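You operate a simulated robot arm through the tools that you are given. There is no shell and no other tool. Be economical: measure what you need, move in short steps, check, and stop when the job is done.

You run a simulated robot arm. Do the job below in one go: nothing can be reset, and whatever is moved stays where it is left.

Task
Open the trial press and stand its five plates in the rack. Set down upright: port plate.
Where things are to end (x, y in the base frame): port plate within 6 cm of [54, -50]; port plate within 6 cm of [54, -57]; port plate within 6 cm of [54, -65]; port plate within 6 cm of [54, -72]; port plate within 6 cm of [54, -79].

Only the result counts: the job must be done as asked and must still hold three seconds after the hand-in. Knocking over, shifting, dropping, spilling or breaking anything else fails it.

Robot
A 6-joint arm with a fingered hand on a trunk, on a base that drives. Base frame: it is fixed to the floor where the robot stands at the start and does not move with it; the origin is under the middle of the robot, x ahead of it, y to its left, z up. Readings come in cm, degrees, newtons and seconds.
With the tool pointing down near the work surface it reaches from about 32 to 72 cm from the robot's upright axis, wherever it stands. Its first joint turns from -115.0 to 115.0 degrees. Places, roughly: blue sliding block [50, -10, 90]; plate rack of the trial press [50, -70, 80]. Payload 4 kg.
The TCP is the grasp point between the finger pads, 2.6 cm short of the fingertips. In the tool frame z runs along the fingers and y along their closing line. Largest opening 15.6 cm; the body of the gripper starts 7.3 cm behind the TCP. The gripper is a hand of 4 fingers: y runs from the thumb to the fingers, the wrist lies at [0, 0, -23.9] in the tool frame.
Orientation is told as [roll, pitch, yaw] about the base's x, y, z axes, in that order, counted from this pose: with the fingers straight down and closing along the base's y, the tool's x points along the base's -x, its y along +y and its z along -z.

Tools
- The arm moves only by the tool jog_arm. Its argument "series" is a list of rows, each a list of 6 numbers: the shift along the tool's x, y, z in cm, then the turn, a rotation vector about the tool's x, y, z in degrees. In form: [[dx, dy, dz, wx, wy, wz], ...]. A call has 1 to 12 rows; each row shifts and turns the commanded pose from where the row before left it, along the tool's axes as they then stand. Rows are played at 5 a second. More than 5 cm and 8.6 degrees between two rows, and nothing of the call is played. A pose out of reach is approached as far as the arm can. The call stops where the force on the tool passes 70 N (or 10 N more than at its start, if that is more) or the arm is blocked; 0.2 s more then pass. In this call time passes only in rows, and 0.2 s behind the last. It gives the time, the measured TCP pose, the force on the tool (base axes), the opening and the grip force at its end, in the units of the frame above (readings bear some noise), with the torque about the TCP (base axes, N m) and any sound that the robot's microphone picked up.
- Cameras (640 x 400 px; columns grow to the right, rows downward): "scene" is now at [0.85, 12.87, 164.72]; the picture's right is [-0.32, -0.95, 0.00], its down [-0.78, 0.26, -0.57] and it looks along [0.54, -0.18, -0.82] (base axes); focal length 281 px, centre (320, 200). "wrist" rides on the gripper at [5.8, -5.8, -9.1] in the tool frame; the picture's right is [0.71, 0.71, 0.00], its down [-0.53, 0.53, -0.67] and it looks along [-0.47, 0.47, 0.74] (tool axes); focal length 265 px, centre (320, 200). There is no depth. A picture from a camera that has moved, and an enlarged one, comes with that camera's place and axes in the base frame and with its lens.
- camera(camera): a new picture of that camera. It takes no simulated time.
- lift_body(by): slides the trunk up (or, below 0, down) by that many cm; the arm and the scene camera ride with it, the base frame stays. It gives what a move gives, with no picture.
- drive_base(legs): drives the robot by 1 to 6 legs, each [ahead, left, turn to the left] in cm, cm and degrees, along the robot's own axes; the way and the turn of a leg run together, so that a leg with both is an arc; at most 150 cm and 180 degrees a leg. The arm and the cameras ride along, it lands a little off, and it stops where it bumps. It gives what a move gives.
- set_fingers(finger1, finger2, finger3, thumb_bend): sets how far each is bent, from 0 (flat) to 100 (curled in); at 30 the hand is open as for a grip, at 70 the pads meet at the TCP. One left out holds its place. A second passes; each finger stops where it meets its share of the squeeze, and holds until it gets a number again. It is the only way to open and close the hand. It gives what a move gives, with no picture; readings hold the bend of each and the force on the fingers (four entries, about 0 where the hand has none), thumb and palm.
- turn_head(pan, tilt): turns the head with the scene camera to pan (to the left, within 155 degrees either way) and tilt (down, from -29 to 69), counted from straight ahead of the robot. It gives what a move gives.
- zoom(camera, box): a new picture of the part [left, top, right, bottom] of that camera's present view, enlarged. It takes no simulated time.
- sign_off(): hands the job in; it is judged then, once.

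Go step by step. Nothing tells you exact positions but the pictures and the camera data: compare them with the known pose of the tool, close in by small moves and look again before you grip or let go. The budget is 120 turns and 78 pictures, counting those below and the enlarged ones. Unless the task says otherwise, let go and move clear before handing in, and close with one line.

The tools are called after "Emit:" by a JSON object that holds its "method" and its "body". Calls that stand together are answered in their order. jog_arm: Moves the arm, as the interface text tells. Its arguments: {"type":"object","properties":{"series":{"type":"array","items":{"type":"array","items":{"type":"number"}}}},"required":["series"]} The other tools are called the same way: lift_body (by) slides the trunk up or down; set_fingers (finger1, finger2, finger3, thumb_bend) moves the fingers one by one; drive_base (legs) drives the base; turn_head (pan, tilt) turns the head that bears the scene camera; camera (camera) takes a picture; zoom (camera, box) takes an enlarged picture of a part of a camera's view; sign_off () hands the job in.

At the start:

```text
t: 0.0
tcp_pos: [31.14, -24.45, 111.96]
ee_rot: [0.0, -0.1, 0.0]
force: [0.5, 0.1, 0.6]
torque: [-0.02, 0.02, -0.03]
gripper_width: 15.58
grip_force: 0.0
shape: jaw
bend: [30.0, 30.0, 30.0, 30.0]
finger forces: [0.0, 0.0, 0.1, 0.0, 0.1, 0.0]
trunk travel left (down, up): [-75.0, 24.0]
robot x, y, heading: [0.24, -0.14, 0.0]
head pan, tilt: [-18.5, 54.9]
```

scene: 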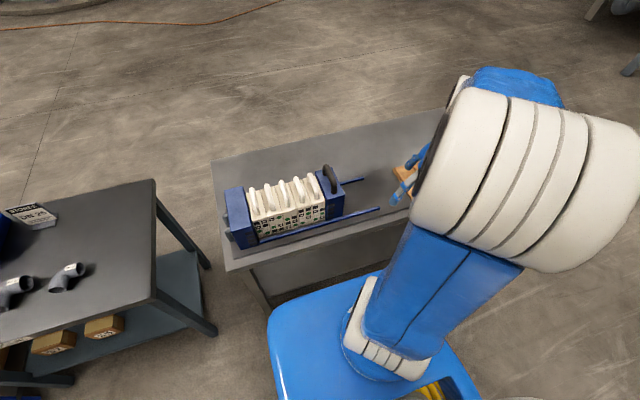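
wrist: 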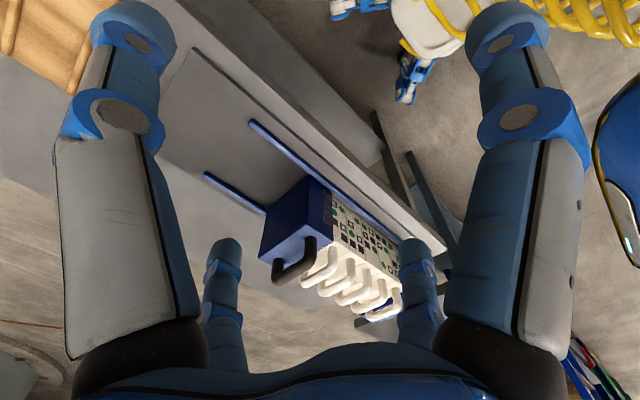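

I see a press on a table with five white plates between two blue blocks, the sliding one with a dark handle, and a wooden rack partly hidden by the arm. I look closer first.

Emit:
{"method": "zoom", "body": {"camera": "scene", "box": [200, 140, 440, 290]}}

Emit:
{"method": "zoom", "body": {"camera": "wrist", "box": [180, 80, 460, 330]}}

Emit:
{"method": "turn_head", "body": {"pan": -45, "tilt": 45}}

Emit:
{"method": "camera", "body": {"camera": "scene"}}

```text
2.67 times, centred on (320, 215) of scene
camera zoom: at [0.85, 12.87, 164.72], right [-0.32, -0.95, 0.0], down [-0.78, 0.26, -0.57], along [0.54, -0.18, -0.82], focal length 748 px, centre (320, 160)
```

zoom: 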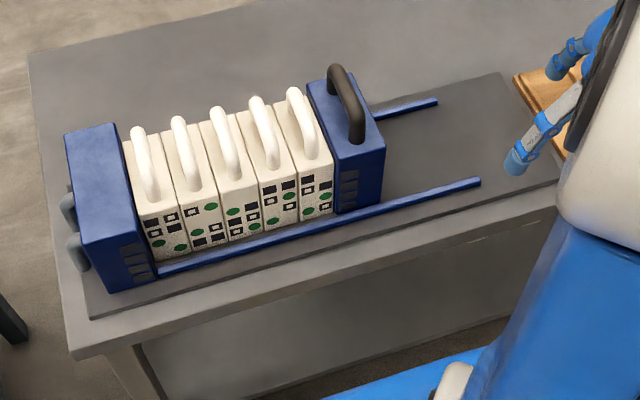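

```text
1.60 times, centred on (320, 205) of wrist
camera zoom: at [25.4, -30.28, 121.18], right [-0.71, 0.71, 0.0], down [0.53, 0.53, 0.67], along [0.47, 0.47, -0.74], focal length 425 px, centre (320, 192)
```

zoom: 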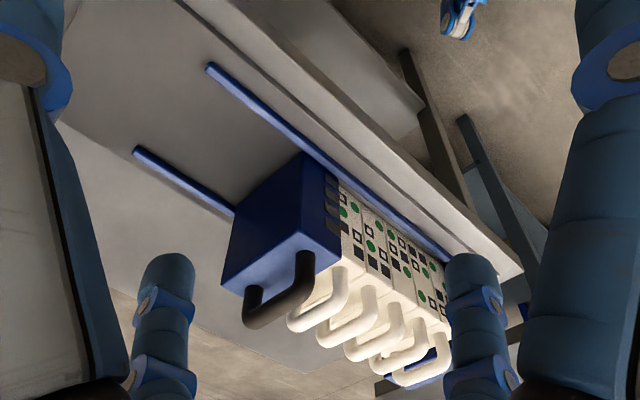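

```text
t: 0.9
tcp_pos: [31.13, -24.56, 112.01]
ee_rot: [-0.1, 0.0, 0.0]
force: [0.2, -0.3, -1.3]
torque: [-0.02, 0.0, -0.01]
gripper_width: 15.59
grip_force: 0.1
shape: jaw
bend: [30.0, 30.0, 30.0, 30.0]
finger forces: [0.0, 0.0, 0.1, 0.0, 0.0, 0.1]
trunk travel left (down, up): [-75.0, 24.0]
robot x, y, heading: [-0.14, 0.17, 0.1]
head pan, tilt: [-45.0, 45.0]
```

```text
73 pictures are left
camera scene: at [-0.28, 9.42, 166.05], right [-0.71, -0.71, 0.0], down [-0.5, 0.5, -0.71], along [0.5, -0.5, -0.71], focal length 281 px, centre (320, 200)
```

scene: 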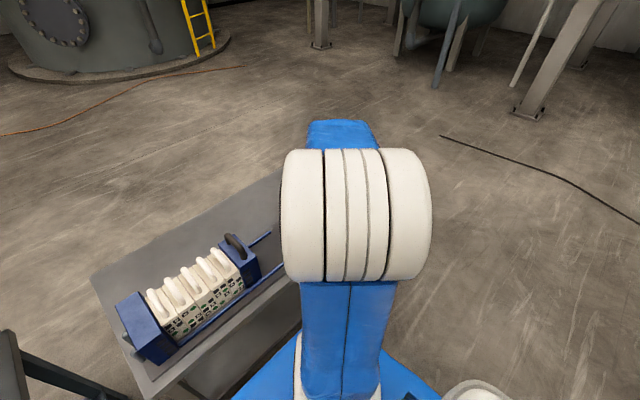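

The arm hides the rack. I check the free floor to my right before driving sideways.

Emit:
{"method": "turn_head", "body": {"pan": -90, "tilt": 50}}

Emit:
{"method": "camera", "body": {"camera": "scene"}}

```text
t: 2.0
tcp_pos: [31.17, -24.53, 111.99]
ee_rot: [0.0, 0.0, 0.0]
force: [-0.1, -0.1, 0.8]
torque: [0.0, 0.02, -0.03]
gripper_width: 15.59
grip_force: 0.1
shape: jaw
bend: [30.0, 30.0, 30.0, 30.0]
finger forces: [0.1, 0.0, 0.1, 0.0, 0.0, 0.0]
trunk travel left (down, up): [-75.0, 24.0]
robot x, y, heading: [0.12, -0.06, -0.2]
head pan, tilt: [-90.0, 50.0]
```

```text
72 pictures are left
camera scene: at [-6.02, 7.46, 165.37], right [-1.0, 0.0, 0.0], down [0.0, 0.77, -0.64], along [0.0, -0.64, -0.77], focal length 281 px, centre (320, 200)
```

scene: 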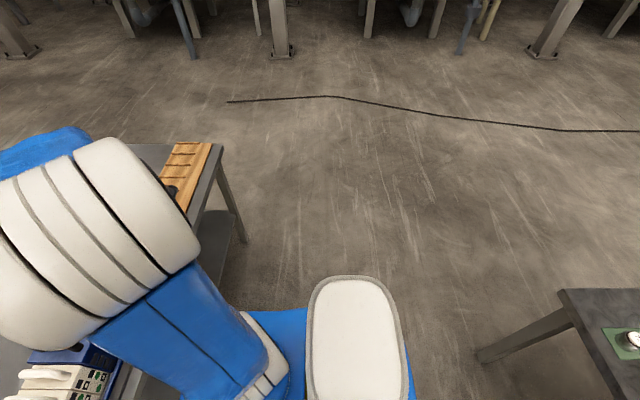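

The floor to the right is clear, so I drive 44 cm right, which puts both press and rack in reach.

Emit:
{"method": "drive_base", "body": {"legs": [[0, -44, 0]]}}

Emit:
{"method": "turn_head", "body": {"pan": 0, "tilt": 50}}

Emit:
{"method": "camera", "body": {"camera": "scene"}}

```text
t: 8.2
tcp_pos: [31.61, -68.45, 112.01]
ee_rot: [0.0, 0.0, 0.7]
force: [0.0, -0.3, -0.1]
torque: [0.01, -0.02, 0.0]
gripper_width: 15.59
grip_force: 0.1
shape: jaw
bend: [30.0, 30.0, 30.0, 30.0]
finger forces: [0.0, 0.0, 0.0, 0.0, 0.1, 0.1]
trunk travel left (down, up): [-75.0, 24.0]
robot x, y, heading: [-0.02, -44.77, 0.8]
head pan, tilt: [-90.0, 50.0]
```

```text
t: 9.8
tcp_pos: [31.56, -68.39, 111.94]
ee_rot: [0.0, 0.0, 0.6]
force: [-0.5, 0.3, 0.0]
torque: [-0.02, -0.02, -0.01]
gripper_width: 15.62
grip_force: 0.1
shape: jaw
bend: [30.0, 30.0, 30.0, 30.0]
finger forces: [0.1, 0.0, 0.0, 0.0, 0.0, 0.0]
trunk travel left (down, up): [-75.0, 24.0]
robot x, y, heading: [0.51, -44.32, 0.5]
head pan, tilt: [0.0, 50.0]
```

```text
71 pictures are left
camera scene: at [1.72, -29.24, 165.37], right [0.01, -1.0, 0.0], down [-0.77, -0.01, -0.64], along [0.64, 0.01, -0.77], focal length 281 px, centre (320, 200)
```

scene: 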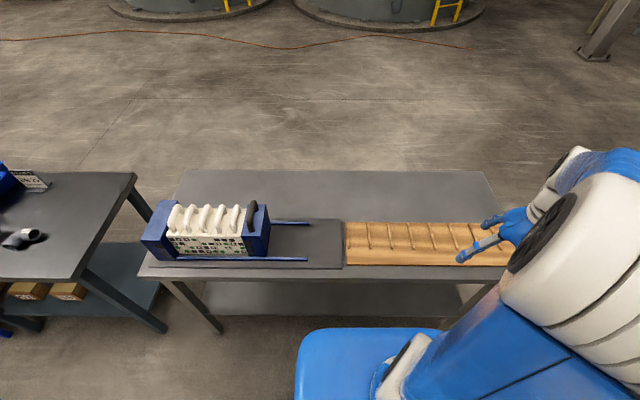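

Now press and rack are both visible. I enlarge each to measure.

Emit:
{"method": "zoom", "body": {"camera": "scene", "box": [130, 180, 350, 290]}}

Emit:
{"method": "zoom", "body": {"camera": "scene", "box": [330, 190, 530, 290]}}

```text
2.91 times, centred on (240, 235) of scene
camera zoom: at [1.72, -29.24, 165.37], right [0.01, -1.0, 0.0], down [-0.77, -0.01, -0.64], along [0.64, 0.01, -0.77], focal length 816 px, centre (553, 98)
```

zoom: 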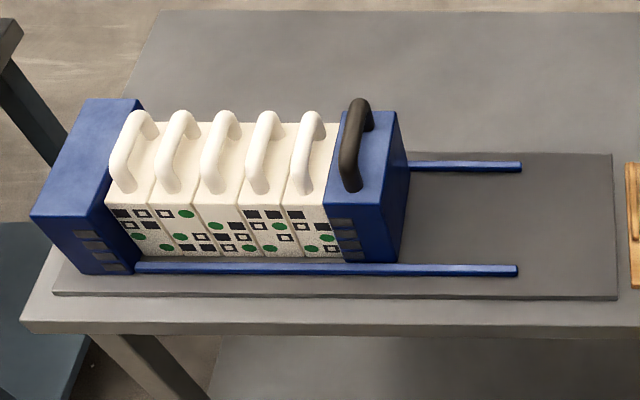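

```text
3.20 times, centred on (430, 240) of scene
camera zoom: at [1.72, -29.24, 165.37], right [0.01, -1.0, 0.0], down [-0.77, -0.01, -0.64], along [0.64, 0.01, -0.77], focal length 898 px, centre (-32, 72)
```

zoom: 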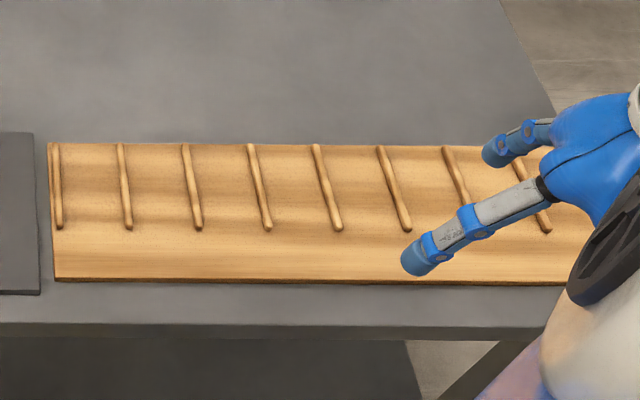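

The rack's ridges lie at roughly y = -45.5, -53, -60.5, -68, -75.5, -83, so the slots match the targets. The sliding block is about x 47–59, y -5 to -11, top z≈93, with its handle top near z≈98.5. I swing the hand over toward it, high up, with the fingers part closed.

Emit:
{"method": "jog_arm", "body": {"series": [[-1.78, 4.6, 0, 0, 0, 0], [-1.78, 4.6, 0, 0, 0, 0], [-1.78, 4.6, 0, 0, 0, 0], [-1.78, 4.6, 0, 0, 0, 0], [-1.78, 4.6, 0, 0, 0, 0], [-1.78, 4.6, 0, 0, 0, 0], [-1.78, 4.6, 0, 0, 0, 0], [-1.78, 4.6, 0, 0, 0, 0], [-1.78, 4.6, 0, 0, 0, 0], [-1.78, 4.6, 0, 0, 0, 0], [-1.78, 4.6, 0, 0, 0, 0], [-1.78, 4.6, 0, 0, 0, 0]]}}

Emit:
{"method": "set_fingers", "body": {"finger1": 56, "finger2": 56, "finger3": 56, "thumb_bend": 56}}

Emit:
{"method": "camera", "body": {"camera": "wrist"}}

Emit:
{"method": "camera", "body": {"camera": "scene"}}

```text
t: 12.4
tcp_pos: [52.56, -12.72, 111.9]
ee_rot: [-0.1, 0.1, 0.4]
force: [-0.1, 0.2, 0.5]
torque: [-0.07, 0.06, -0.01]
gripper_width: 15.6
grip_force: 0.1
shape: jaw
bend: [30.0, 30.0, 30.0, 30.0]
finger forces: [0.1, 0.1, 0.0, 0.0, 0.0, 0.1]
trunk travel left (down, up): [-75.0, 24.0]
robot x, y, heading: [0.28, -44.63, 0.4]
head pan, tilt: [0.0, 50.0]
```

```text
t: 13.4
tcp_pos: [52.42, -12.99, 112.0]
ee_rot: [0.0, 0.0, 0.5]
force: [0.0, -0.4, 1.2]
torque: [0.03, -0.01, -0.04]
gripper_width: 3.44
grip_force: 0.1
shape: fingers
bend: [56.0, 56.0, 56.0, 56.0]
finger forces: [0.0, 0.0, 0.1, 0.0, 0.0, 0.0]
trunk travel left (down, up): [-75.0, 24.0]
robot x, y, heading: [0.17, -44.73, 0.7]
head pan, tilt: [0.0, 50.0]
```

```text
68 pictures are left
camera wrist: at [46.67, -18.93, 121.16], right [-0.71, 0.7, 0.0], down [0.52, 0.53, 0.67], along [0.47, 0.48, -0.74], focal length 265 px, centre (320, 200)
```

wrist: 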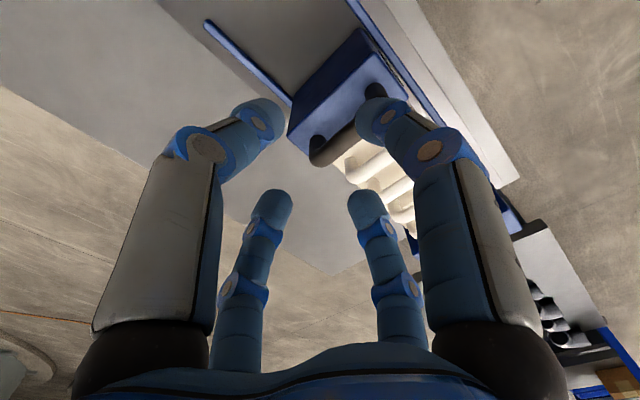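

```text
67 pictures are left
camera scene: at [1.75, -29.25, 165.36], right [0.01, -1.0, 0.0], down [-0.77, -0.01, -0.64], along [0.64, 0.01, -0.77], focal length 281 px, centre (320, 200)
```

scene: 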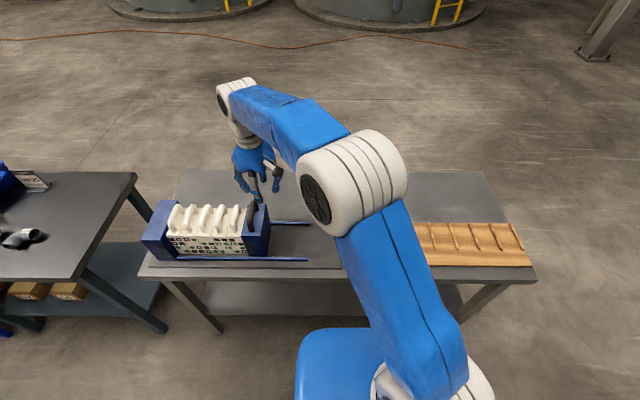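

The hand is above and right of the black handle. I enlarge to pin down the handle.

Emit:
{"method": "zoom", "body": {"camera": "wrist", "box": [240, 20, 480, 250]}}

Emit:
{"method": "zoom", "body": {"camera": "scene", "box": [140, 130, 300, 280]}}

```text
1.74 times, centred on (360, 135) of wrist
camera zoom: at [46.67, -18.93, 121.16], right [-0.71, 0.7, 0.0], down [0.52, 0.53, 0.67], along [0.47, 0.48, -0.74], focal length 462 px, centre (250, 313)
```

zoom: 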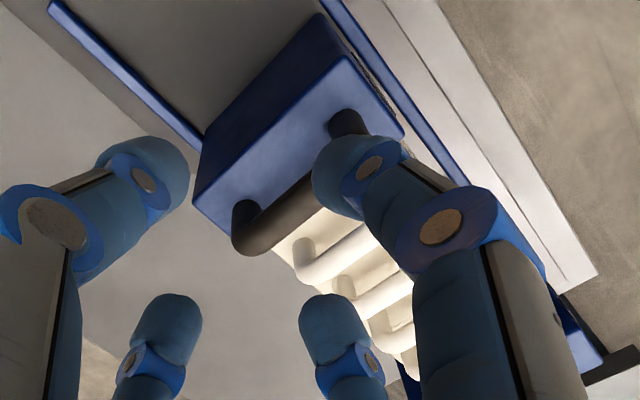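

```text
2.67 times, centred on (220, 205) of scene
camera zoom: at [1.75, -29.25, 165.36], right [0.01, -1.0, 0.0], down [-0.77, -0.01, -0.64], along [0.64, 0.01, -0.77], focal length 748 px, centre (587, 187)
```

zoom: 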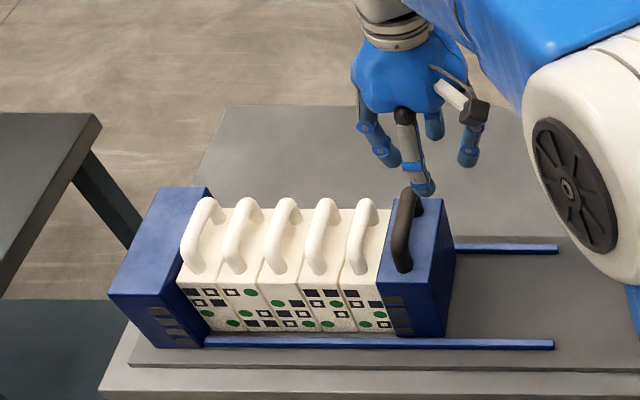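

Block top is at x 47.4–59.8, y -10.7 to -5.0, and its handle lies along x at y≈-7.8. I move over it and come down partway.

Emit:
{"method": "jog_arm", "body": {"series": [[-1.1, 2.6, 0, 0, 0, 0], [0, 2.5, 0, 0, 0, 0], [0, 0, 4, 0, 0, 0], [0, 0, 4, 0, 0, 0]]}}

Emit:
{"method": "zoom", "body": {"camera": "wrist", "box": [180, 20, 460, 250]}}

Emit:
{"method": "zoom", "body": {"camera": "scene", "box": [140, 130, 300, 280]}}

```text
t: 14.4
tcp_pos: [53.36, -7.76, 103.94]
ee_rot: [-0.1, 0.0, 0.6]
force: [-0.2, 0.6, -0.5]
torque: [-0.03, 0.01, 0.0]
gripper_width: 3.44
grip_force: 0.0
shape: fingers
bend: [56.0, 56.0, 56.0, 56.0]
finger forces: [0.1, 0.1, 0.0, 0.1, 0.1, 0.0]
trunk travel left (down, up): [-75.0, 24.0]
robot x, y, heading: [0.05, -44.51, 0.3]
head pan, tilt: [0.0, 50.0]
```

```text
1.74 times, centred on (320, 135) of wrist
camera zoom: at [47.67, -13.73, 113.16], right [-0.71, 0.7, 0.0], down [0.52, 0.53, 0.67], along [0.47, 0.48, -0.74], focal length 462 px, centre (320, 313)
```

zoom: 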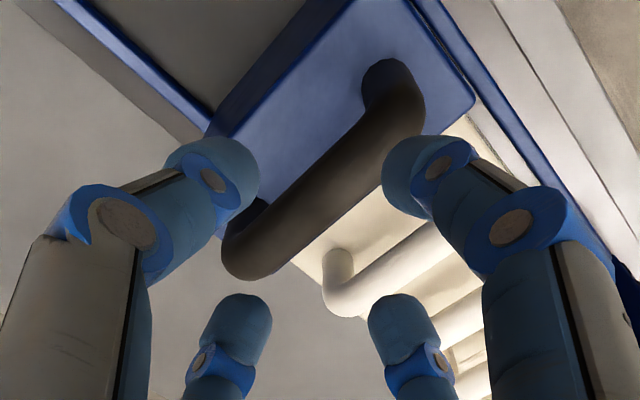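

```text
2.67 times, centred on (220, 205) of scene
camera zoom: at [1.72, -29.17, 165.36], right [0.01, -1.0, 0.0], down [-0.77, -0.01, -0.64], along [0.64, 0.01, -0.77], focal length 748 px, centre (587, 187)
```

zoom: 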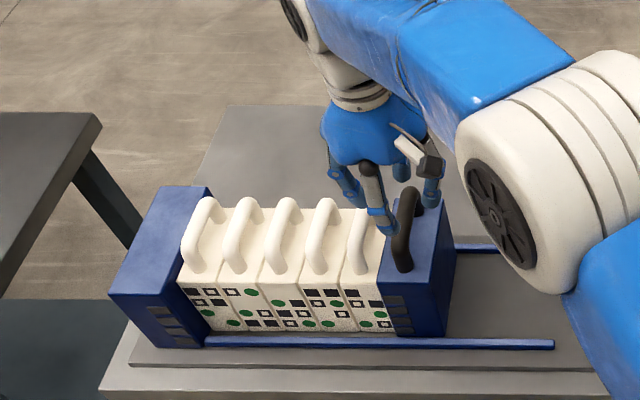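

The handle sits centred between thumb and fingers. I go down to z≈97.3 in small steps.

Emit:
{"method": "jog_arm", "body": {"series": [[-0.2, 0, 2, 0, 0, 0], [0, 0, 2, 0, 0, 0], [0, 0, 1.5, 0, 0, 0], [0, 0, 1, 0, 0, 0]]}}

Emit:
{"method": "camera", "body": {"camera": "wrist"}}

```text
t: 15.1
tcp_pos: [54.63, -7.0, 101.52]
ee_rot: [1.4, -1.6, 0.7]
force: [-8.9, 0.4, 31.5]
torque: [-0.22, 1.99, -0.04]
gripper_width: 4.75
grip_force: 14.8
shape: fingers
bend: [46.0, 56.0, 56.0, 56.0]
finger forces: [29.0, 0.0, 0.0, 0.0, 0.0, 0.0]
trunk travel left (down, up): [-75.0, 24.0]
robot x, y, heading: [-0.17, -44.59, 0.5]
head pan, tilt: [0.0, 50.0]
stopped in row 3: the force on the tool passed its limit at 76 N (the readings are from after the stop); the commanded pose is now the measured one
```

```text
62 pictures are left
camera wrist: at [48.58, -13.16, 110.31], right [-0.71, 0.7, 0.0], down [0.5, 0.52, 0.69], along [0.49, 0.49, -0.72], focal length 265 px, centre (320, 200)
```

wrist: 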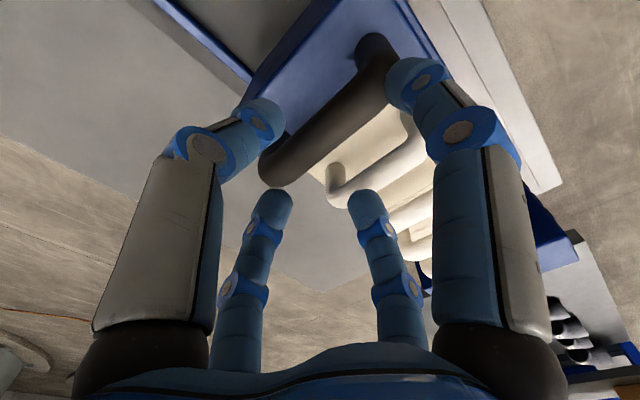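

One finger (the one on the robot side) came down on the handle's end: the fingers stand in a cross, not in a row. I back up, level the hand, and spread the two fingers lying along x.

Emit:
{"method": "jog_arm", "body": {"series": [[0, 0, -3, 0, 0, 0], [1.0, -0.7, -1.5, 1.4, 1.6, 0]]}}

Emit:
{"method": "set_fingers", "body": {"finger1": 15, "finger2": 56, "finger3": 56, "thumb_bend": 56}}

Emit:
{"method": "camera", "body": {"camera": "wrist"}}

Emit:
{"method": "zoom", "body": {"camera": "scene", "box": [140, 130, 300, 280]}}

```text
t: 15.7
tcp_pos: [53.1, -8.11, 105.48]
ee_rot: [-0.3, 0.0, 0.5]
force: [0.0, -0.1, 0.5]
torque: [0.0, -0.02, -0.02]
gripper_width: 3.42
grip_force: 0.0
shape: fingers
bend: [56.0, 56.0, 56.0, 56.0]
finger forces: [0.0, 0.0, 0.1, 0.0, 0.0, 0.0]
trunk travel left (down, up): [-75.0, 24.0]
robot x, y, heading: [0.39, -43.85, 0.4]
head pan, tilt: [0.0, 50.0]
```

```text
t: 16.7
tcp_pos: [53.29, -8.07, 105.6]
ee_rot: [-0.3, 0.0, 0.6]
force: [0.3, -0.1, -0.4]
torque: [0.02, -0.01, 0.02]
gripper_width: 9.58
grip_force: 0.1
shape: fingers
bend: [15.0, 56.0, 56.0, 56.0]
finger forces: [0.0, 0.0, 0.1, 0.0, 0.1, 0.0]
trunk travel left (down, up): [-75.0, 24.0]
robot x, y, heading: [0.17, -44.21, 0.7]
head pan, tilt: [0.0, 50.0]
```

```text
61 pictures are left
camera wrist: at [47.48, -13.98, 114.74], right [-0.71, 0.7, 0.0], down [0.52, 0.54, 0.67], along [0.47, 0.47, -0.75], focal length 265 px, centre (320, 200)
```

wrist: 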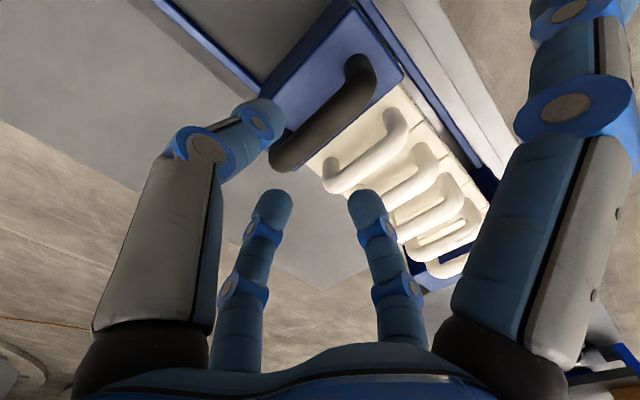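

```text
2.67 times, centred on (220, 205) of scene
camera zoom: at [1.63, -29.25, 165.37], right [0.01, -1.0, 0.0], down [-0.77, -0.01, -0.64], along [0.64, 0.01, -0.77], focal length 748 px, centre (587, 187)
```

zoom: 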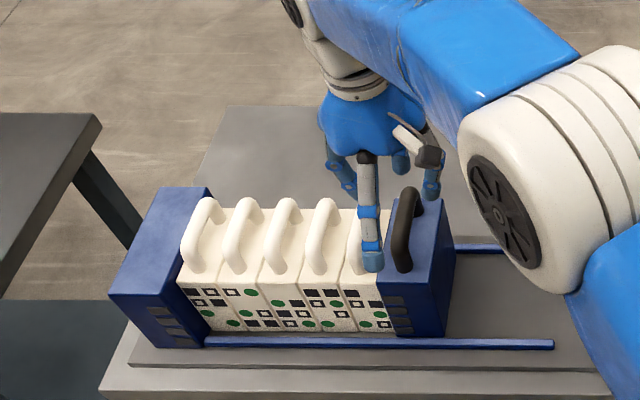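

Emit:
{"method": "set_fingers", "body": {"finger3": 15}}

Emit:
{"method": "camera", "body": {"camera": "wrist"}}

```text
t: 17.7
tcp_pos: [53.27, -7.97, 105.51]
ee_rot: [-0.3, 0.0, 0.6]
force: [0.1, 0.3, 0.2]
torque: [0.02, -0.01, -0.02]
gripper_width: 9.59
grip_force: 0.1
shape: fingers
bend: [15.0, 56.0, 15.0, 56.0]
finger forces: [0.1, 0.1, 0.0, 0.0, 0.0, 0.0]
trunk travel left (down, up): [-75.0, 24.0]
robot x, y, heading: [0.17, -44.47, 0.6]
head pan, tilt: [0.0, 50.0]
```

```text
59 pictures are left
camera wrist: at [47.53, -13.97, 114.71], right [-0.71, 0.7, 0.0], down [0.52, 0.54, 0.66], along [0.47, 0.47, -0.75], focal length 265 px, centre (320, 200)
```

wrist: 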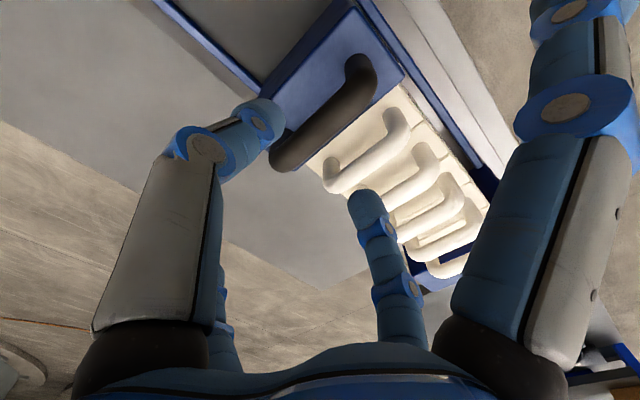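

Thumb and finger2 straddle the handle, but at bend 56 they are wider apart than reported. I narrow them and check.

Emit:
{"method": "set_fingers", "body": {"finger2": 62, "thumb_bend": 62}}

Emit:
{"method": "zoom", "body": {"camera": "wrist", "box": [200, 40, 440, 260]}}

Emit:
{"method": "zoom", "body": {"camera": "scene", "box": [190, 150, 290, 270]}}

```text
t: 18.7
tcp_pos: [53.33, -8.14, 105.49]
ee_rot: [-0.3, 0.1, 0.6]
force: [1.0, -0.5, 0.1]
torque: [0.0, -0.02, -0.01]
gripper_width: 9.23
grip_force: 0.0
shape: fingers
bend: [15.0, 62.0, 15.0, 62.0]
finger forces: [0.0, 0.0, 0.0, 0.1, 0.0, 0.0]
trunk travel left (down, up): [-75.0, 24.0]
robot x, y, heading: [0.35, -44.18, 0.6]
head pan, tilt: [0.0, 50.0]
```

```text
1.82 times, centred on (320, 150) of wrist
camera zoom: at [47.55, -13.97, 114.7], right [-0.71, 0.7, 0.0], down [0.52, 0.54, 0.66], along [0.47, 0.47, -0.75], focal length 483 px, centre (320, 291)
```

zoom: 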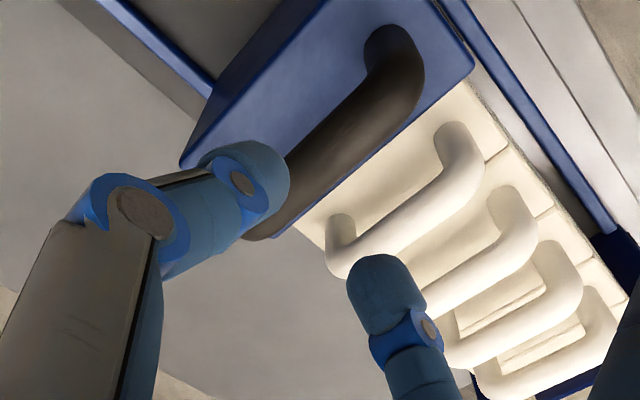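

```text
3.33 times, centred on (240, 210) of scene
camera zoom: at [1.73, -29.23, 165.36], right [0.01, -1.0, 0.0], down [-0.77, -0.01, -0.64], along [0.64, 0.01, -0.77], focal length 936 px, centre (587, 167)
```

zoom: 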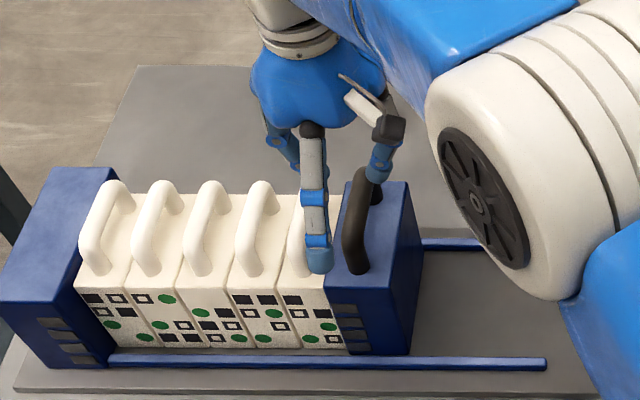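

At 62 the tips are about ±2.4 cm off centre; 63 leaves good margins on both sides. Now I go down over the handle.

Emit:
{"method": "set_fingers", "body": {"finger2": 63, "thumb_bend": 63}}

Emit:
{"method": "jog_arm", "body": {"series": [[0, 0.1, 3, 0, 0, 0], [0, 0, 2, 0, 0, 0], [0, 0, 1, 0, 0, 0], [0, 0, 1, 0, 0, 0], [0, 0, 1, 0, 0, 0]]}}

Emit:
{"method": "camera", "body": {"camera": "wrist"}}

```text
t: 19.7
tcp_pos: [53.3, -8.05, 105.48]
ee_rot: [-0.4, 0.1, 0.5]
force: [0.0, -0.1, 0.1]
torque: [0.01, 0.0, -0.03]
gripper_width: 9.2
grip_force: 0.1
shape: fingers
bend: [15.0, 63.0, 15.0, 63.0]
finger forces: [0.0, 0.0, 0.1, 0.0, 0.0, 0.0]
trunk travel left (down, up): [-75.0, 24.0]
robot x, y, heading: [0.41, -44.07, 0.6]
head pan, tilt: [0.0, 50.0]
```

```text
t: 20.9
tcp_pos: [53.26, -7.96, 97.6]
ee_rot: [-0.4, 0.0, 0.6]
force: [0.1, -0.1, -0.3]
torque: [0.04, -0.01, -0.01]
gripper_width: 9.13
grip_force: 0.0
shape: fingers
bend: [15.0, 63.0, 15.0, 63.0]
finger forces: [0.0, 0.0, 0.1, 0.0, 0.1, 0.0]
trunk travel left (down, up): [-75.0, 24.0]
robot x, y, heading: [-0.11, -44.62, 0.6]
head pan, tilt: [0.0, 50.0]
```

```text
56 pictures are left
camera wrist: at [47.51, -13.91, 106.74], right [-0.71, 0.7, 0.0], down [0.52, 0.54, 0.66], along [0.47, 0.47, -0.75], focal length 265 px, centre (320, 200)
```

wrist: 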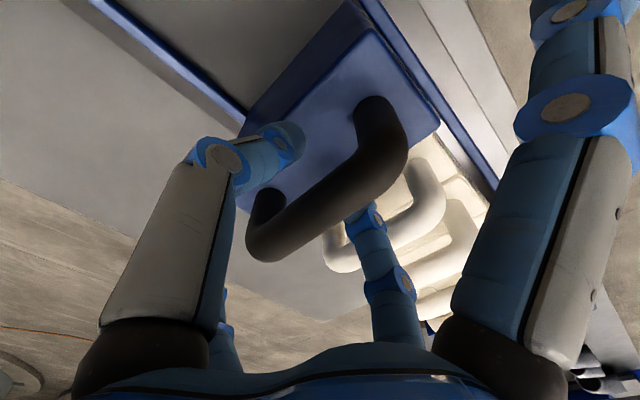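

The bar lies between thumb and finger2. I close on it.

Emit:
{"method": "set_fingers", "body": {"finger2": 80, "thumb_bend": 80}}

Emit:
{"method": "jog_arm", "body": {"series": [[0, -0.5, 0, 0, 0, 0], [0, -1, 0, 0, 0, 0], [0, -1.5, 0, 0, 0, 0]]}}

Emit:
{"method": "camera", "body": {"camera": "wrist"}}

Emit:
{"method": "zoom", "body": {"camera": "scene", "box": [140, 150, 300, 280]}}

```text
t: 21.9
tcp_pos: [53.2, -8.01, 97.46]
ee_rot: [-0.2, 0.2, 0.6]
force: [-0.4, -2.2, -3.1]
torque: [0.02, 0.01, -0.01]
gripper_width: 8.87
grip_force: 0.1
shape: fingers
bend: [15.0, 76.0, 15.0, 74.0]
finger forces: [0.0, 0.1, 0.0, 0.1, 0.0, 0.1]
trunk travel left (down, up): [-75.0, 24.0]
robot x, y, heading: [-0.09, -44.43, 0.7]
head pan, tilt: [0.0, 50.0]
```

```text
t: 22.7
tcp_pos: [53.22, -11.22, 97.61]
ee_rot: [-0.3, 0.1, 0.6]
force: [-0.4, -0.7, -2.5]
torque: [-0.03, 0.0, -0.01]
gripper_width: 8.84
grip_force: 0.1
shape: fingers
bend: [15.0, 77.0, 15.0, 76.0]
finger forces: [0.1, 0.0, 0.0, 0.0, 0.0, 0.0]
trunk travel left (down, up): [-75.0, 24.0]
robot x, y, heading: [0.16, -44.42, 0.7]
head pan, tilt: [0.0, 50.0]
```

```text
55 pictures are left
camera wrist: at [47.5, -17.1, 106.82], right [-0.71, 0.7, 0.0], down [0.52, 0.54, 0.66], along [0.47, 0.47, -0.75], focal length 265 px, centre (320, 200)
```

wrist: 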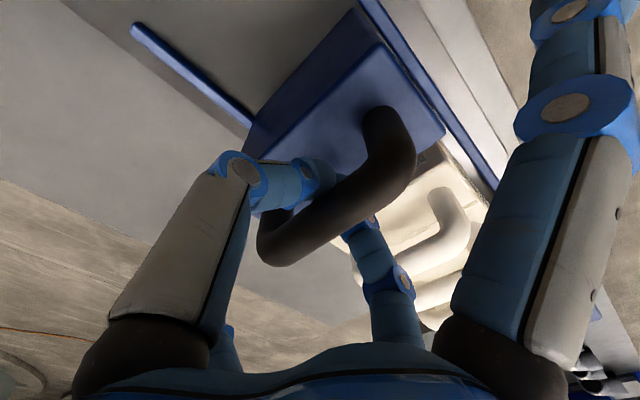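

```text
3.08 times, centred on (220, 215) of scene
camera zoom: at [1.75, -29.41, 165.38], right [0.01, -1.0, 0.0], down [-0.77, -0.01, -0.64], along [0.64, 0.01, -0.77], focal length 864 px, centre (628, 154)
```

zoom: 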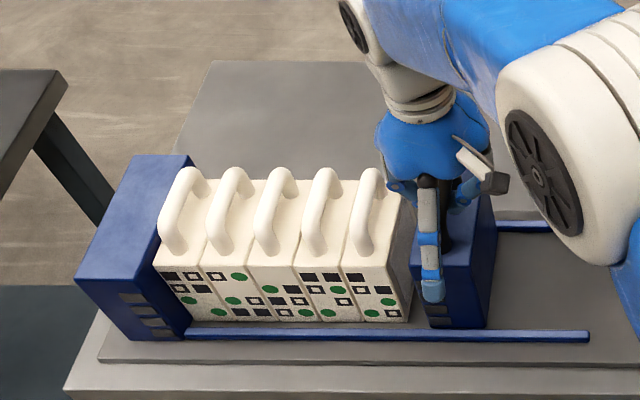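

The block slides freely and the plates stay. I slide it on along the rails.

Emit:
{"method": "jog_arm", "body": {"series": [[0, -2, 0, 0, 0, 0], [0, -2, 0, 0, 0, 0], [0, -2, 0, 0, 0, 0], [0, -2, 0, 0, 0, 0], [0, -1.5, 0, 0, 0, 0]]}}

Emit:
{"method": "zoom", "body": {"camera": "scene", "box": [140, 150, 350, 280]}}

```text
t: 23.9
tcp_pos: [53.4, -20.72, 97.54]
ee_rot: [-0.4, 0.1, 0.6]
force: [-0.5, 1.9, -2.6]
torque: [-0.02, 0.01, 0.0]
gripper_width: 8.89
grip_force: 0.0
shape: fingers
bend: [15.0, 77.0, 15.0, 76.0]
finger forces: [0.0, 0.0, 0.0, 0.0, 0.0, 0.1]
trunk travel left (down, up): [-75.0, 24.0]
robot x, y, heading: [0.15, -44.23, 0.6]
head pan, tilt: [0.0, 50.0]
```

```text
3.05 times, centred on (245, 215) of scene
camera zoom: at [1.72, -29.25, 165.37], right [0.01, -1.0, 0.0], down [-0.77, -0.01, -0.64], along [0.64, 0.01, -0.77], focal length 855 px, centre (549, 154)
```

zoom: 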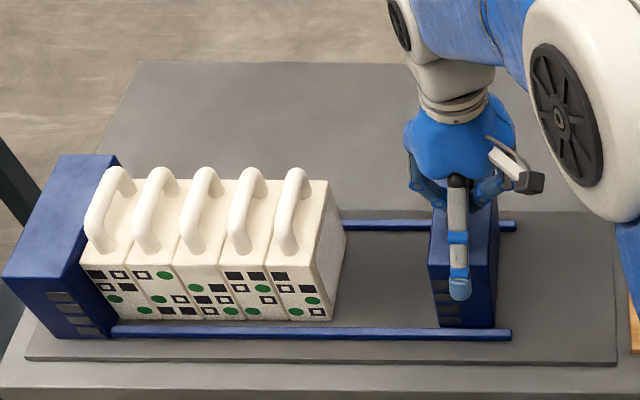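

The press is open, with a 12 cm gap. I release the block's handle, rise and go to the first plate (the right-most).

Emit:
{"method": "set_fingers", "body": {"finger2": 60, "thumb_bend": 60}}

Emit:
{"method": "jog_arm", "body": {"series": [[0, 0, -2, 0, 0, 0], [0, 0, -4, 0, 0, 0], [0, 2.5, -2.5, 0, 0, 0], [0, 5, 0, 0, 0, 0], [0, 5, 0, 0, 0, 0], [0, 5, 0, 0, 0, 0]]}}

Emit:
{"method": "set_fingers", "body": {"finger2": 63, "thumb_bend": 63}}

Emit:
{"method": "camera", "body": {"camera": "wrist"}}

Emit:
{"method": "zoom", "body": {"camera": "scene", "box": [140, 150, 350, 280]}}

```text
t: 24.9
tcp_pos: [53.34, -20.71, 97.55]
ee_rot: [-0.3, 0.0, 0.6]
force: [-0.6, -0.4, -0.5]
torque: [0.0, 0.02, 0.02]
gripper_width: 9.3
grip_force: 0.1
shape: fingers
bend: [15.0, 60.0, 15.0, 60.0]
finger forces: [0.0, 0.0, 0.0, 0.0, 0.1, 0.0]
trunk travel left (down, up): [-75.0, 24.0]
robot x, y, heading: [0.45, -44.33, 0.4]
head pan, tilt: [0.0, 50.0]
```

```text
t: 26.3
tcp_pos: [53.41, -2.83, 105.82]
ee_rot: [-0.5, 0.2, 0.6]
force: [0.2, 0.4, 0.3]
torque: [-0.02, -0.01, -0.02]
gripper_width: 9.29
grip_force: 0.1
shape: fingers
bend: [15.0, 60.0, 15.0, 60.0]
finger forces: [0.1, 0.0, 0.0, 0.0, 0.0, 0.1]
trunk travel left (down, up): [-75.0, 24.0]
robot x, y, heading: [0.39, -44.36, 0.5]
head pan, tilt: [0.0, 50.0]
```

```text
t: 27.3
tcp_pos: [53.22, -3.18, 106.12]
ee_rot: [-0.3, 0.1, 0.6]
force: [0.5, -0.6, 0.1]
torque: [0.05, 0.0, 0.02]
gripper_width: 9.18
grip_force: 0.1
shape: fingers
bend: [15.0, 63.0, 15.0, 63.0]
finger forces: [0.0, 0.0, 0.0, 0.0, 0.0, 0.0]
trunk travel left (down, up): [-75.0, 24.0]
robot x, y, heading: [0.24, -44.3, 0.7]
head pan, tilt: [0.0, 50.0]
```

```text
52 pictures are left
camera wrist: at [47.58, -8.98, 115.22], right [-0.71, 0.7, 0.0], down [0.52, 0.54, 0.66], along [0.47, 0.47, -0.75], focal length 265 px, centre (320, 200)
```

wrist: 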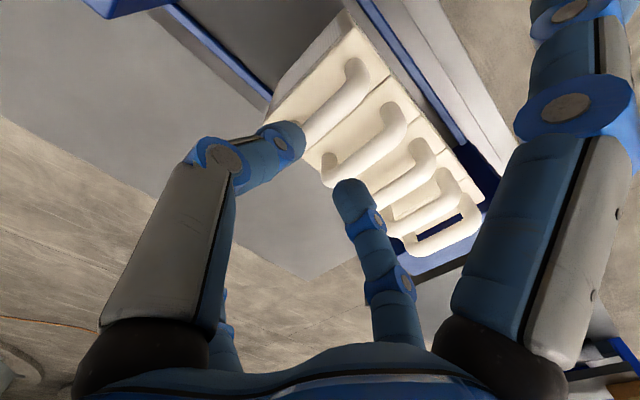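

```text
3.05 times, centred on (245, 215) of scene
camera zoom: at [1.75, -29.27, 165.37], right [0.01, -1.0, 0.0], down [-0.77, -0.01, -0.64], along [0.64, 0.01, -0.77], focal length 855 px, centre (549, 154)
```

zoom: 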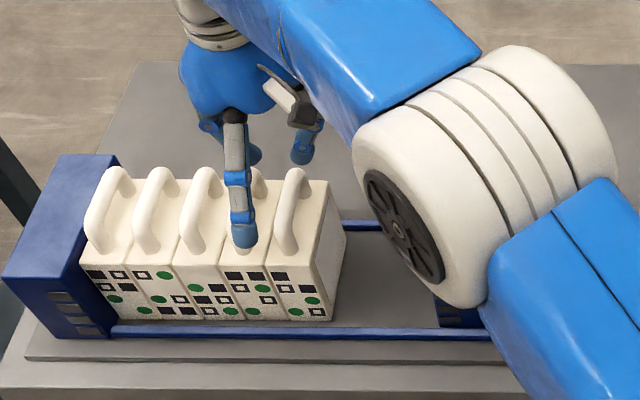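

Emit:
{"method": "zoom", "body": {"camera": "wrist", "box": [220, 0, 480, 200]}}

```text
2.00 times, centred on (350, 100) of wrist
camera zoom: at [47.58, -8.98, 115.22], right [-0.71, 0.7, 0.0], down [0.52, 0.54, 0.66], along [0.47, 0.47, -0.75], focal length 531 px, centre (260, 400)
```

zoom: 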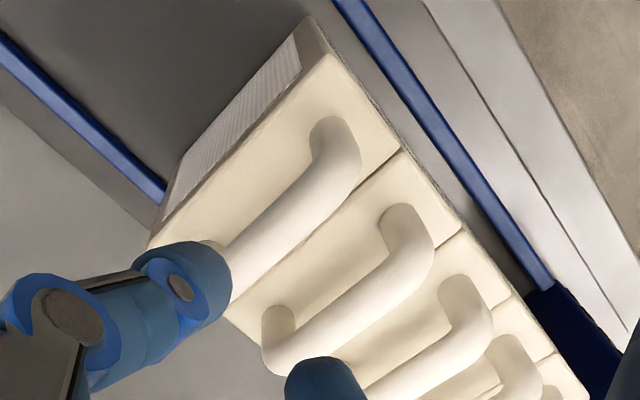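

Plate tops are at z≈92.3; the first plate's handle is at y≈-2.65. I shift a little, go down and squeeze.

Emit:
{"method": "jog_arm", "body": {"series": [[0, 0.25, 3, 0, 0, 0], [0, 0, 3, 0, 0, 0], [0, 0, 1.5, 0, 0, 0], [0, 0, 1, 0, 0, 0], [0, 0, 1, 0, 0, 0]]}}

Emit:
{"method": "set_fingers", "body": {"finger2": 100, "thumb_bend": 100}}

Emit:
{"method": "camera", "body": {"camera": "wrist"}}

```text
t: 28.5
tcp_pos: [53.02, -2.9, 96.47]
ee_rot: [-0.3, 0.0, 0.6]
force: [0.2, -2.8, 1.4]
torque: [0.09, 0.02, 0.02]
gripper_width: 9.17
grip_force: 1.5
shape: fingers
bend: [15.0, 64.0, 15.0, 63.0]
finger forces: [0.0, 2.6, 0.0, 0.0, 0.0, 0.0]
trunk travel left (down, up): [-75.0, 24.0]
robot x, y, heading: [0.53, -44.37, 0.8]
head pan, tilt: [0.0, 50.0]
```

```text
t: 29.5
tcp_pos: [53.16, -3.01, 96.46]
ee_rot: [-0.3, 0.0, 0.6]
force: [1.0, -8.2, 1.7]
torque: [0.25, 0.03, -0.01]
gripper_width: 8.99
grip_force: 4.4
shape: fingers
bend: [15.0, 98.0, 15.0, 88.0]
finger forces: [0.0, 8.8, 0.0, 0.1, 0.0, 0.0]
trunk travel left (down, up): [-75.0, 24.0]
robot x, y, heading: [0.14, -44.55, 0.7]
head pan, tilt: [0.0, 50.0]
```

```text
49 pictures are left
camera wrist: at [47.49, -8.83, 105.76], right [-0.71, 0.7, 0.0], down [0.52, 0.53, 0.67], along [0.47, 0.47, -0.75], focal length 265 px, centre (320, 200)
```

wrist: 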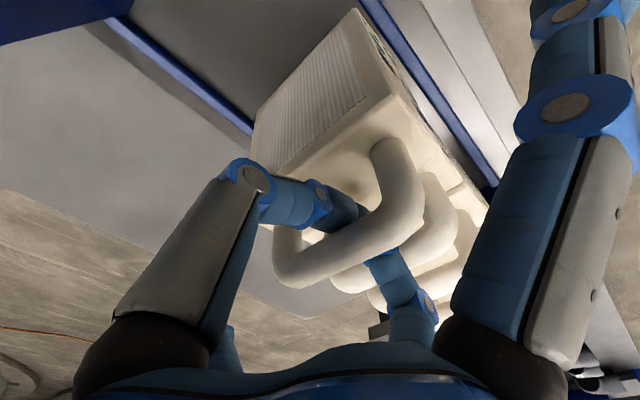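

Both fingers have hooked under the bar, though finger2 leans on the neighbour's handle. I ease slightly to -y, then lift a little to test.

Emit:
{"method": "jog_arm", "body": {"series": [[0, -0.4, 0, 0, 0, 0]]}}

Emit:
{"method": "jog_arm", "body": {"series": [[0, -0.3, 0, 0, 0, 0], [0, 0, -1, 0, 0, 0], [0, 0, -1, 0, 0, 0]]}}

Emit:
{"method": "zoom", "body": {"camera": "scene", "box": [140, 150, 350, 280]}}

```text
t: 29.9
tcp_pos: [53.11, -3.28, 96.44]
ee_rot: [-0.2, 0.1, 0.6]
force: [0.0, -2.5, -2.2]
torque: [0.05, 0.03, -0.05]
gripper_width: 9.0
grip_force: 1.2
shape: fingers
bend: [15.0, 98.0, 15.0, 88.0]
finger forces: [0.0, 2.0, 0.1, 0.0, 0.0, 0.1]
trunk travel left (down, up): [-75.0, 24.0]
robot x, y, heading: [0.71, -44.33, 0.5]
head pan, tilt: [0.0, 50.0]
```

```text
t: 30.7
tcp_pos: [53.18, -3.56, 98.55]
ee_rot: [-0.4, 0.1, 0.6]
force: [-0.3, -0.4, -3.3]
torque: [-0.07, 0.02, 0.01]
gripper_width: 9.02
grip_force: 0.1
shape: fingers
bend: [15.0, 98.0, 15.0, 88.0]
finger forces: [0.0, 0.1, 0.0, 0.1, 0.0, 0.0]
trunk travel left (down, up): [-75.0, 24.0]
robot x, y, heading: [0.19, -44.26, 0.4]
head pan, tilt: [0.0, 50.0]
```

```text
3.05 times, centred on (245, 215) of scene
camera zoom: at [1.75, -29.22, 165.36], right [0.01, -1.0, 0.0], down [-0.77, -0.01, -0.64], along [0.64, 0.01, -0.77], focal length 855 px, centre (549, 154)
```

zoom: 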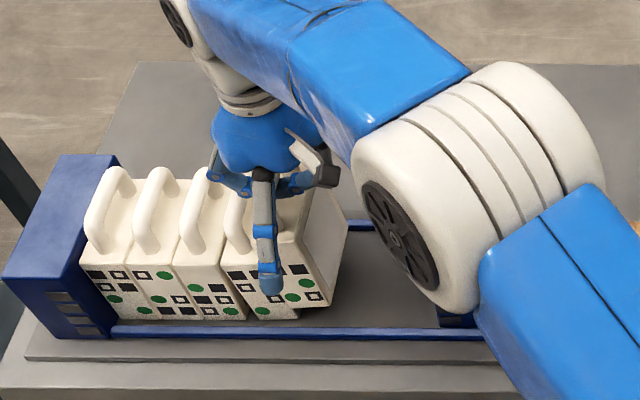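

The plate has come free and is light, but hangs slightly tilted. I lift a bit more and look.

Emit:
{"method": "lift_body", "body": {"by": 8}}

Emit:
{"method": "zoom", "body": {"camera": "scene", "box": [140, 150, 350, 280]}}

Emit:
{"method": "camera", "body": {"camera": "wrist"}}

```text
t: 31.9
tcp_pos: [53.17, -3.48, 106.47]
ee_rot: [-0.2, 0.1, 0.6]
force: [0.1, 0.1, -3.1]
torque: [-0.07, 0.01, -0.01]
gripper_width: 9.03
grip_force: 0.1
shape: fingers
bend: [15.0, 98.0, 15.0, 88.0]
finger forces: [0.1, 0.0, 0.1, 0.0, 0.0, 0.1]
trunk travel left (down, up): [-83.0, 16.0]
robot x, y, heading: [-0.06, -44.43, 0.7]
head pan, tilt: [0.0, 50.0]
```

```text
3.05 times, centred on (245, 215) of scene
camera zoom: at [1.8, -29.16, 173.36], right [0.01, -1.0, 0.0], down [-0.77, -0.01, -0.64], along [0.64, 0.01, -0.77], focal length 855 px, centre (549, 154)
```

zoom: 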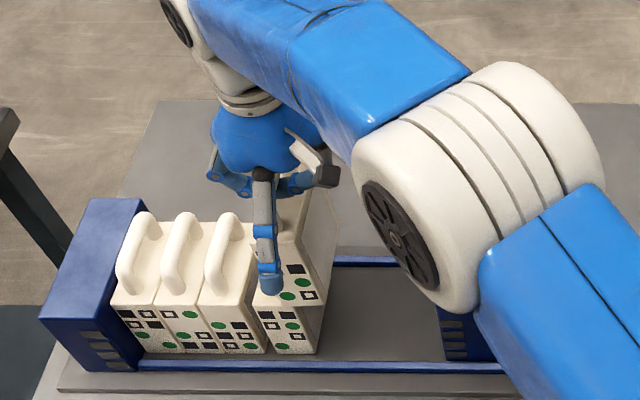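

```text
46 pictures are left
camera wrist: at [47.5, -9.32, 115.69], right [-0.71, 0.7, 0.0], down [0.52, 0.54, 0.66], along [0.47, 0.47, -0.75], focal length 265 px, centre (320, 200)
```

wrist: 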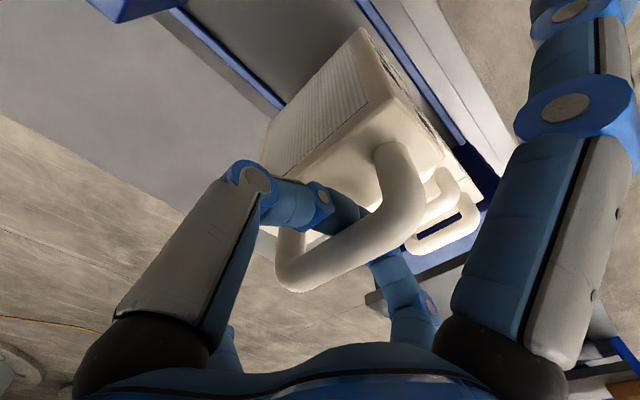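

The plate hangs securely and is now nearly vertical. I raise the trunk and carry it high over the block toward the far slot.

Emit:
{"method": "lift_body", "body": {"by": 14}}

Emit:
{"method": "jog_arm", "body": {"series": [[0, -2, 0, 0, 0, 0], [0, -3, 0, 0, 0, 0], [0, -4, 0, 0, 0, 0], [0, -4, 0, 0, 0, 0], [0, -4, 0, 0, 0, 0], [0, -4, 0, 0, 0, 0], [0, -4, 0, 0, 0, 0], [0, -4, 0, 0, 0, 0], [0, -4, 0, 0, 0, 0], [0, -4, 0, 0, 0, 0], [0, -4, 0, 0, 0, 0], [0, -4, 0, 0, 0, 0]]}}

Emit:
{"method": "jog_arm", "body": {"series": [[0, -4, 0, 0, 0, 0], [0, -4, 0, 0, 0, 0], [0, -4, 0, 0, 0, 0], [-0.7, -4, 0, 0, 0, 0], [0, -4, 0, 0, 0, 0], [0, -4, 0, 0, 0, 0], [0, -3.5, 0, 0, 0, 0], [0, -2, 0, 0, 0, 0], [0, -1, 0, 0, 0, 0]]}}

Emit:
{"method": "turn_head", "body": {"pan": -30, "tilt": 55}}

Emit:
{"method": "camera", "body": {"camera": "scene"}}

Emit:
{"method": "camera", "body": {"camera": "wrist"}}

```text
t: 33.6
tcp_pos: [53.27, -3.54, 120.48]
ee_rot: [-0.3, 0.1, 0.6]
force: [0.1, 0.1, -4.6]
torque: [-0.03, 0.02, 0.02]
gripper_width: 9.05
grip_force: 0.0
shape: fingers
bend: [15.0, 98.0, 15.0, 88.0]
finger forces: [0.0, 0.0, 0.1, 0.0, 0.0, 0.0]
trunk travel left (down, up): [-97.0, 2.0]
robot x, y, heading: [0.12, -44.42, 0.6]
head pan, tilt: [0.0, 50.0]
```

```text
t: 36.2
tcp_pos: [53.73, -48.73, 120.58]
ee_rot: [-0.2, 0.1, 0.6]
force: [0.2, -0.6, -4.1]
torque: [-0.03, -0.01, 0.0]
gripper_width: 9.01
grip_force: 0.1
shape: fingers
bend: [15.0, 99.0, 15.0, 88.0]
finger forces: [0.0, 0.1, 0.0, 0.0, 0.0, 0.0]
trunk travel left (down, up): [-97.0, 2.0]
robot x, y, heading: [-0.2, -44.27, 0.5]
head pan, tilt: [0.0, 50.0]
```

```text
t: 38.2
tcp_pos: [54.69, -79.23, 120.82]
ee_rot: [-0.2, 0.1, 0.6]
force: [0.4, 0.1, -3.3]
torque: [-0.01, 0.02, -0.01]
gripper_width: 9.04
grip_force: 0.0
shape: fingers
bend: [15.0, 99.0, 15.0, 88.0]
finger forces: [0.1, 0.0, 0.0, 0.1, 0.1, 0.0]
trunk travel left (down, up): [-97.0, 2.0]
robot x, y, heading: [0.18, -44.27, 0.5]
head pan, tilt: [0.0, 50.0]
```

```text
t: 39.1
tcp_pos: [54.74, -79.02, 120.78]
ee_rot: [-0.3, 0.1, 0.6]
force: [-0.9, -1.6, -4.3]
torque: [-0.08, -0.03, -0.01]
gripper_width: 9.02
grip_force: 0.1
shape: fingers
bend: [15.0, 99.0, 15.0, 88.0]
finger forces: [0.0, 0.1, 0.0, 0.1, 0.0, 0.0]
trunk travel left (down, up): [-97.0, 2.0]
robot x, y, heading: [0.24, -44.17, 0.7]
head pan, tilt: [-30.0, 55.0]
```

```text
45 pictures are left
camera scene: at [0.34, -32.93, 186.72], right [-0.49, -0.87, 0.0], down [-0.71, 0.4, -0.57], along [0.5, -0.28, -0.82], focal length 281 px, centre (320, 200)
```

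scene: 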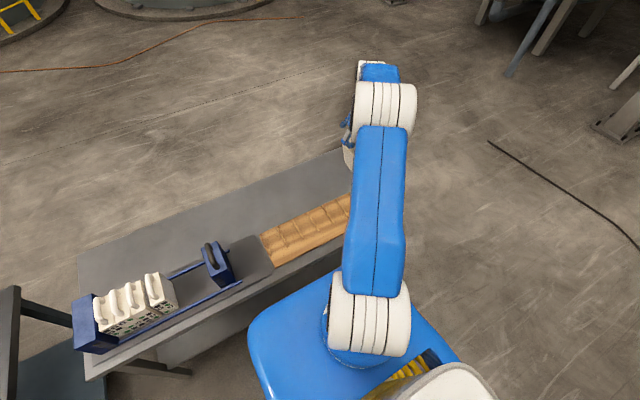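

```text
44 pictures are left
camera wrist: at [49.04, -84.94, 130.08], right [-0.71, 0.7, 0.0], down [0.52, 0.53, 0.66], along [0.47, 0.47, -0.75], focal length 265 px, centre (320, 200)
```

wrist: 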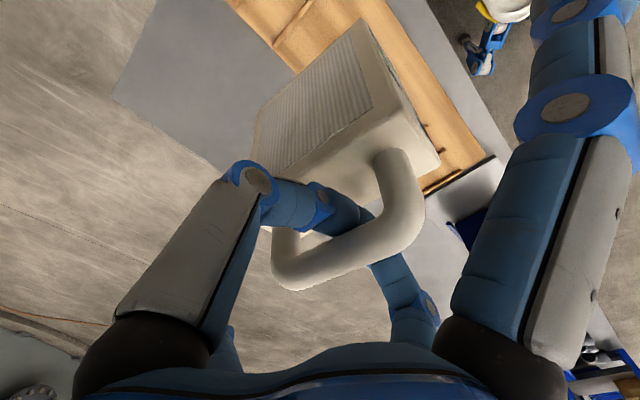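

The arm hides the view from the head here, so I use the wrist camera to judge plate against slot.

Emit:
{"method": "zoom", "body": {"camera": "wrist", "box": [220, 0, 500, 240]}}

```text
1.67 times, centred on (360, 120) of wrist
camera zoom: at [49.04, -84.94, 130.08], right [-0.71, 0.7, 0.0], down [0.52, 0.53, 0.66], along [0.47, 0.47, -0.75], focal length 442 px, centre (253, 333)
```

zoom: 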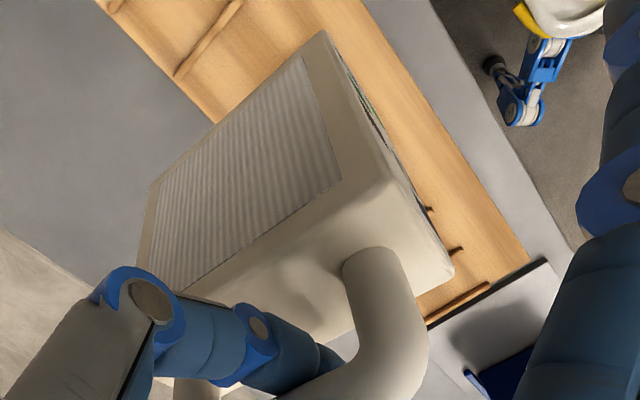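

Plate hangs tilted about 12° (bottom toward -y). I roll the hand to bring it upright and look again.

Emit:
{"method": "jog_arm", "body": {"series": [[0, 0, 0, -6, 0, 0], [0, 0, 0, -6, 0, 0]]}}

Emit:
{"method": "zoom", "body": {"camera": "wrist", "box": [220, 0, 500, 240]}}

```text
t: 39.7
tcp_pos: [54.75, -79.2, 120.79]
ee_rot: [11.8, 0.1, 0.5]
force: [0.1, -0.6, -3.9]
torque: [-0.07, 0.03, 0.0]
gripper_width: 9.01
grip_force: 0.0
shape: fingers
bend: [15.0, 99.0, 15.0, 88.0]
finger forces: [0.0, 0.0, 0.0, 0.0, 0.0, 0.1]
trunk travel left (down, up): [-97.0, 2.0]
robot x, y, heading: [0.26, -44.25, 0.3]
head pan, tilt: [-30.0, 55.0]
```

```text
1.67 times, centred on (360, 120) of wrist
camera zoom: at [49.06, -86.84, 128.66], right [-0.71, 0.68, 0.15], down [0.52, 0.38, 0.76], along [0.47, 0.62, -0.63], focal length 442 px, centre (253, 333)
```

zoom: 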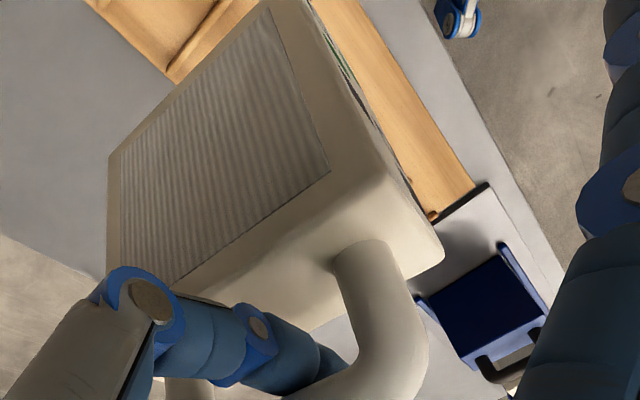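

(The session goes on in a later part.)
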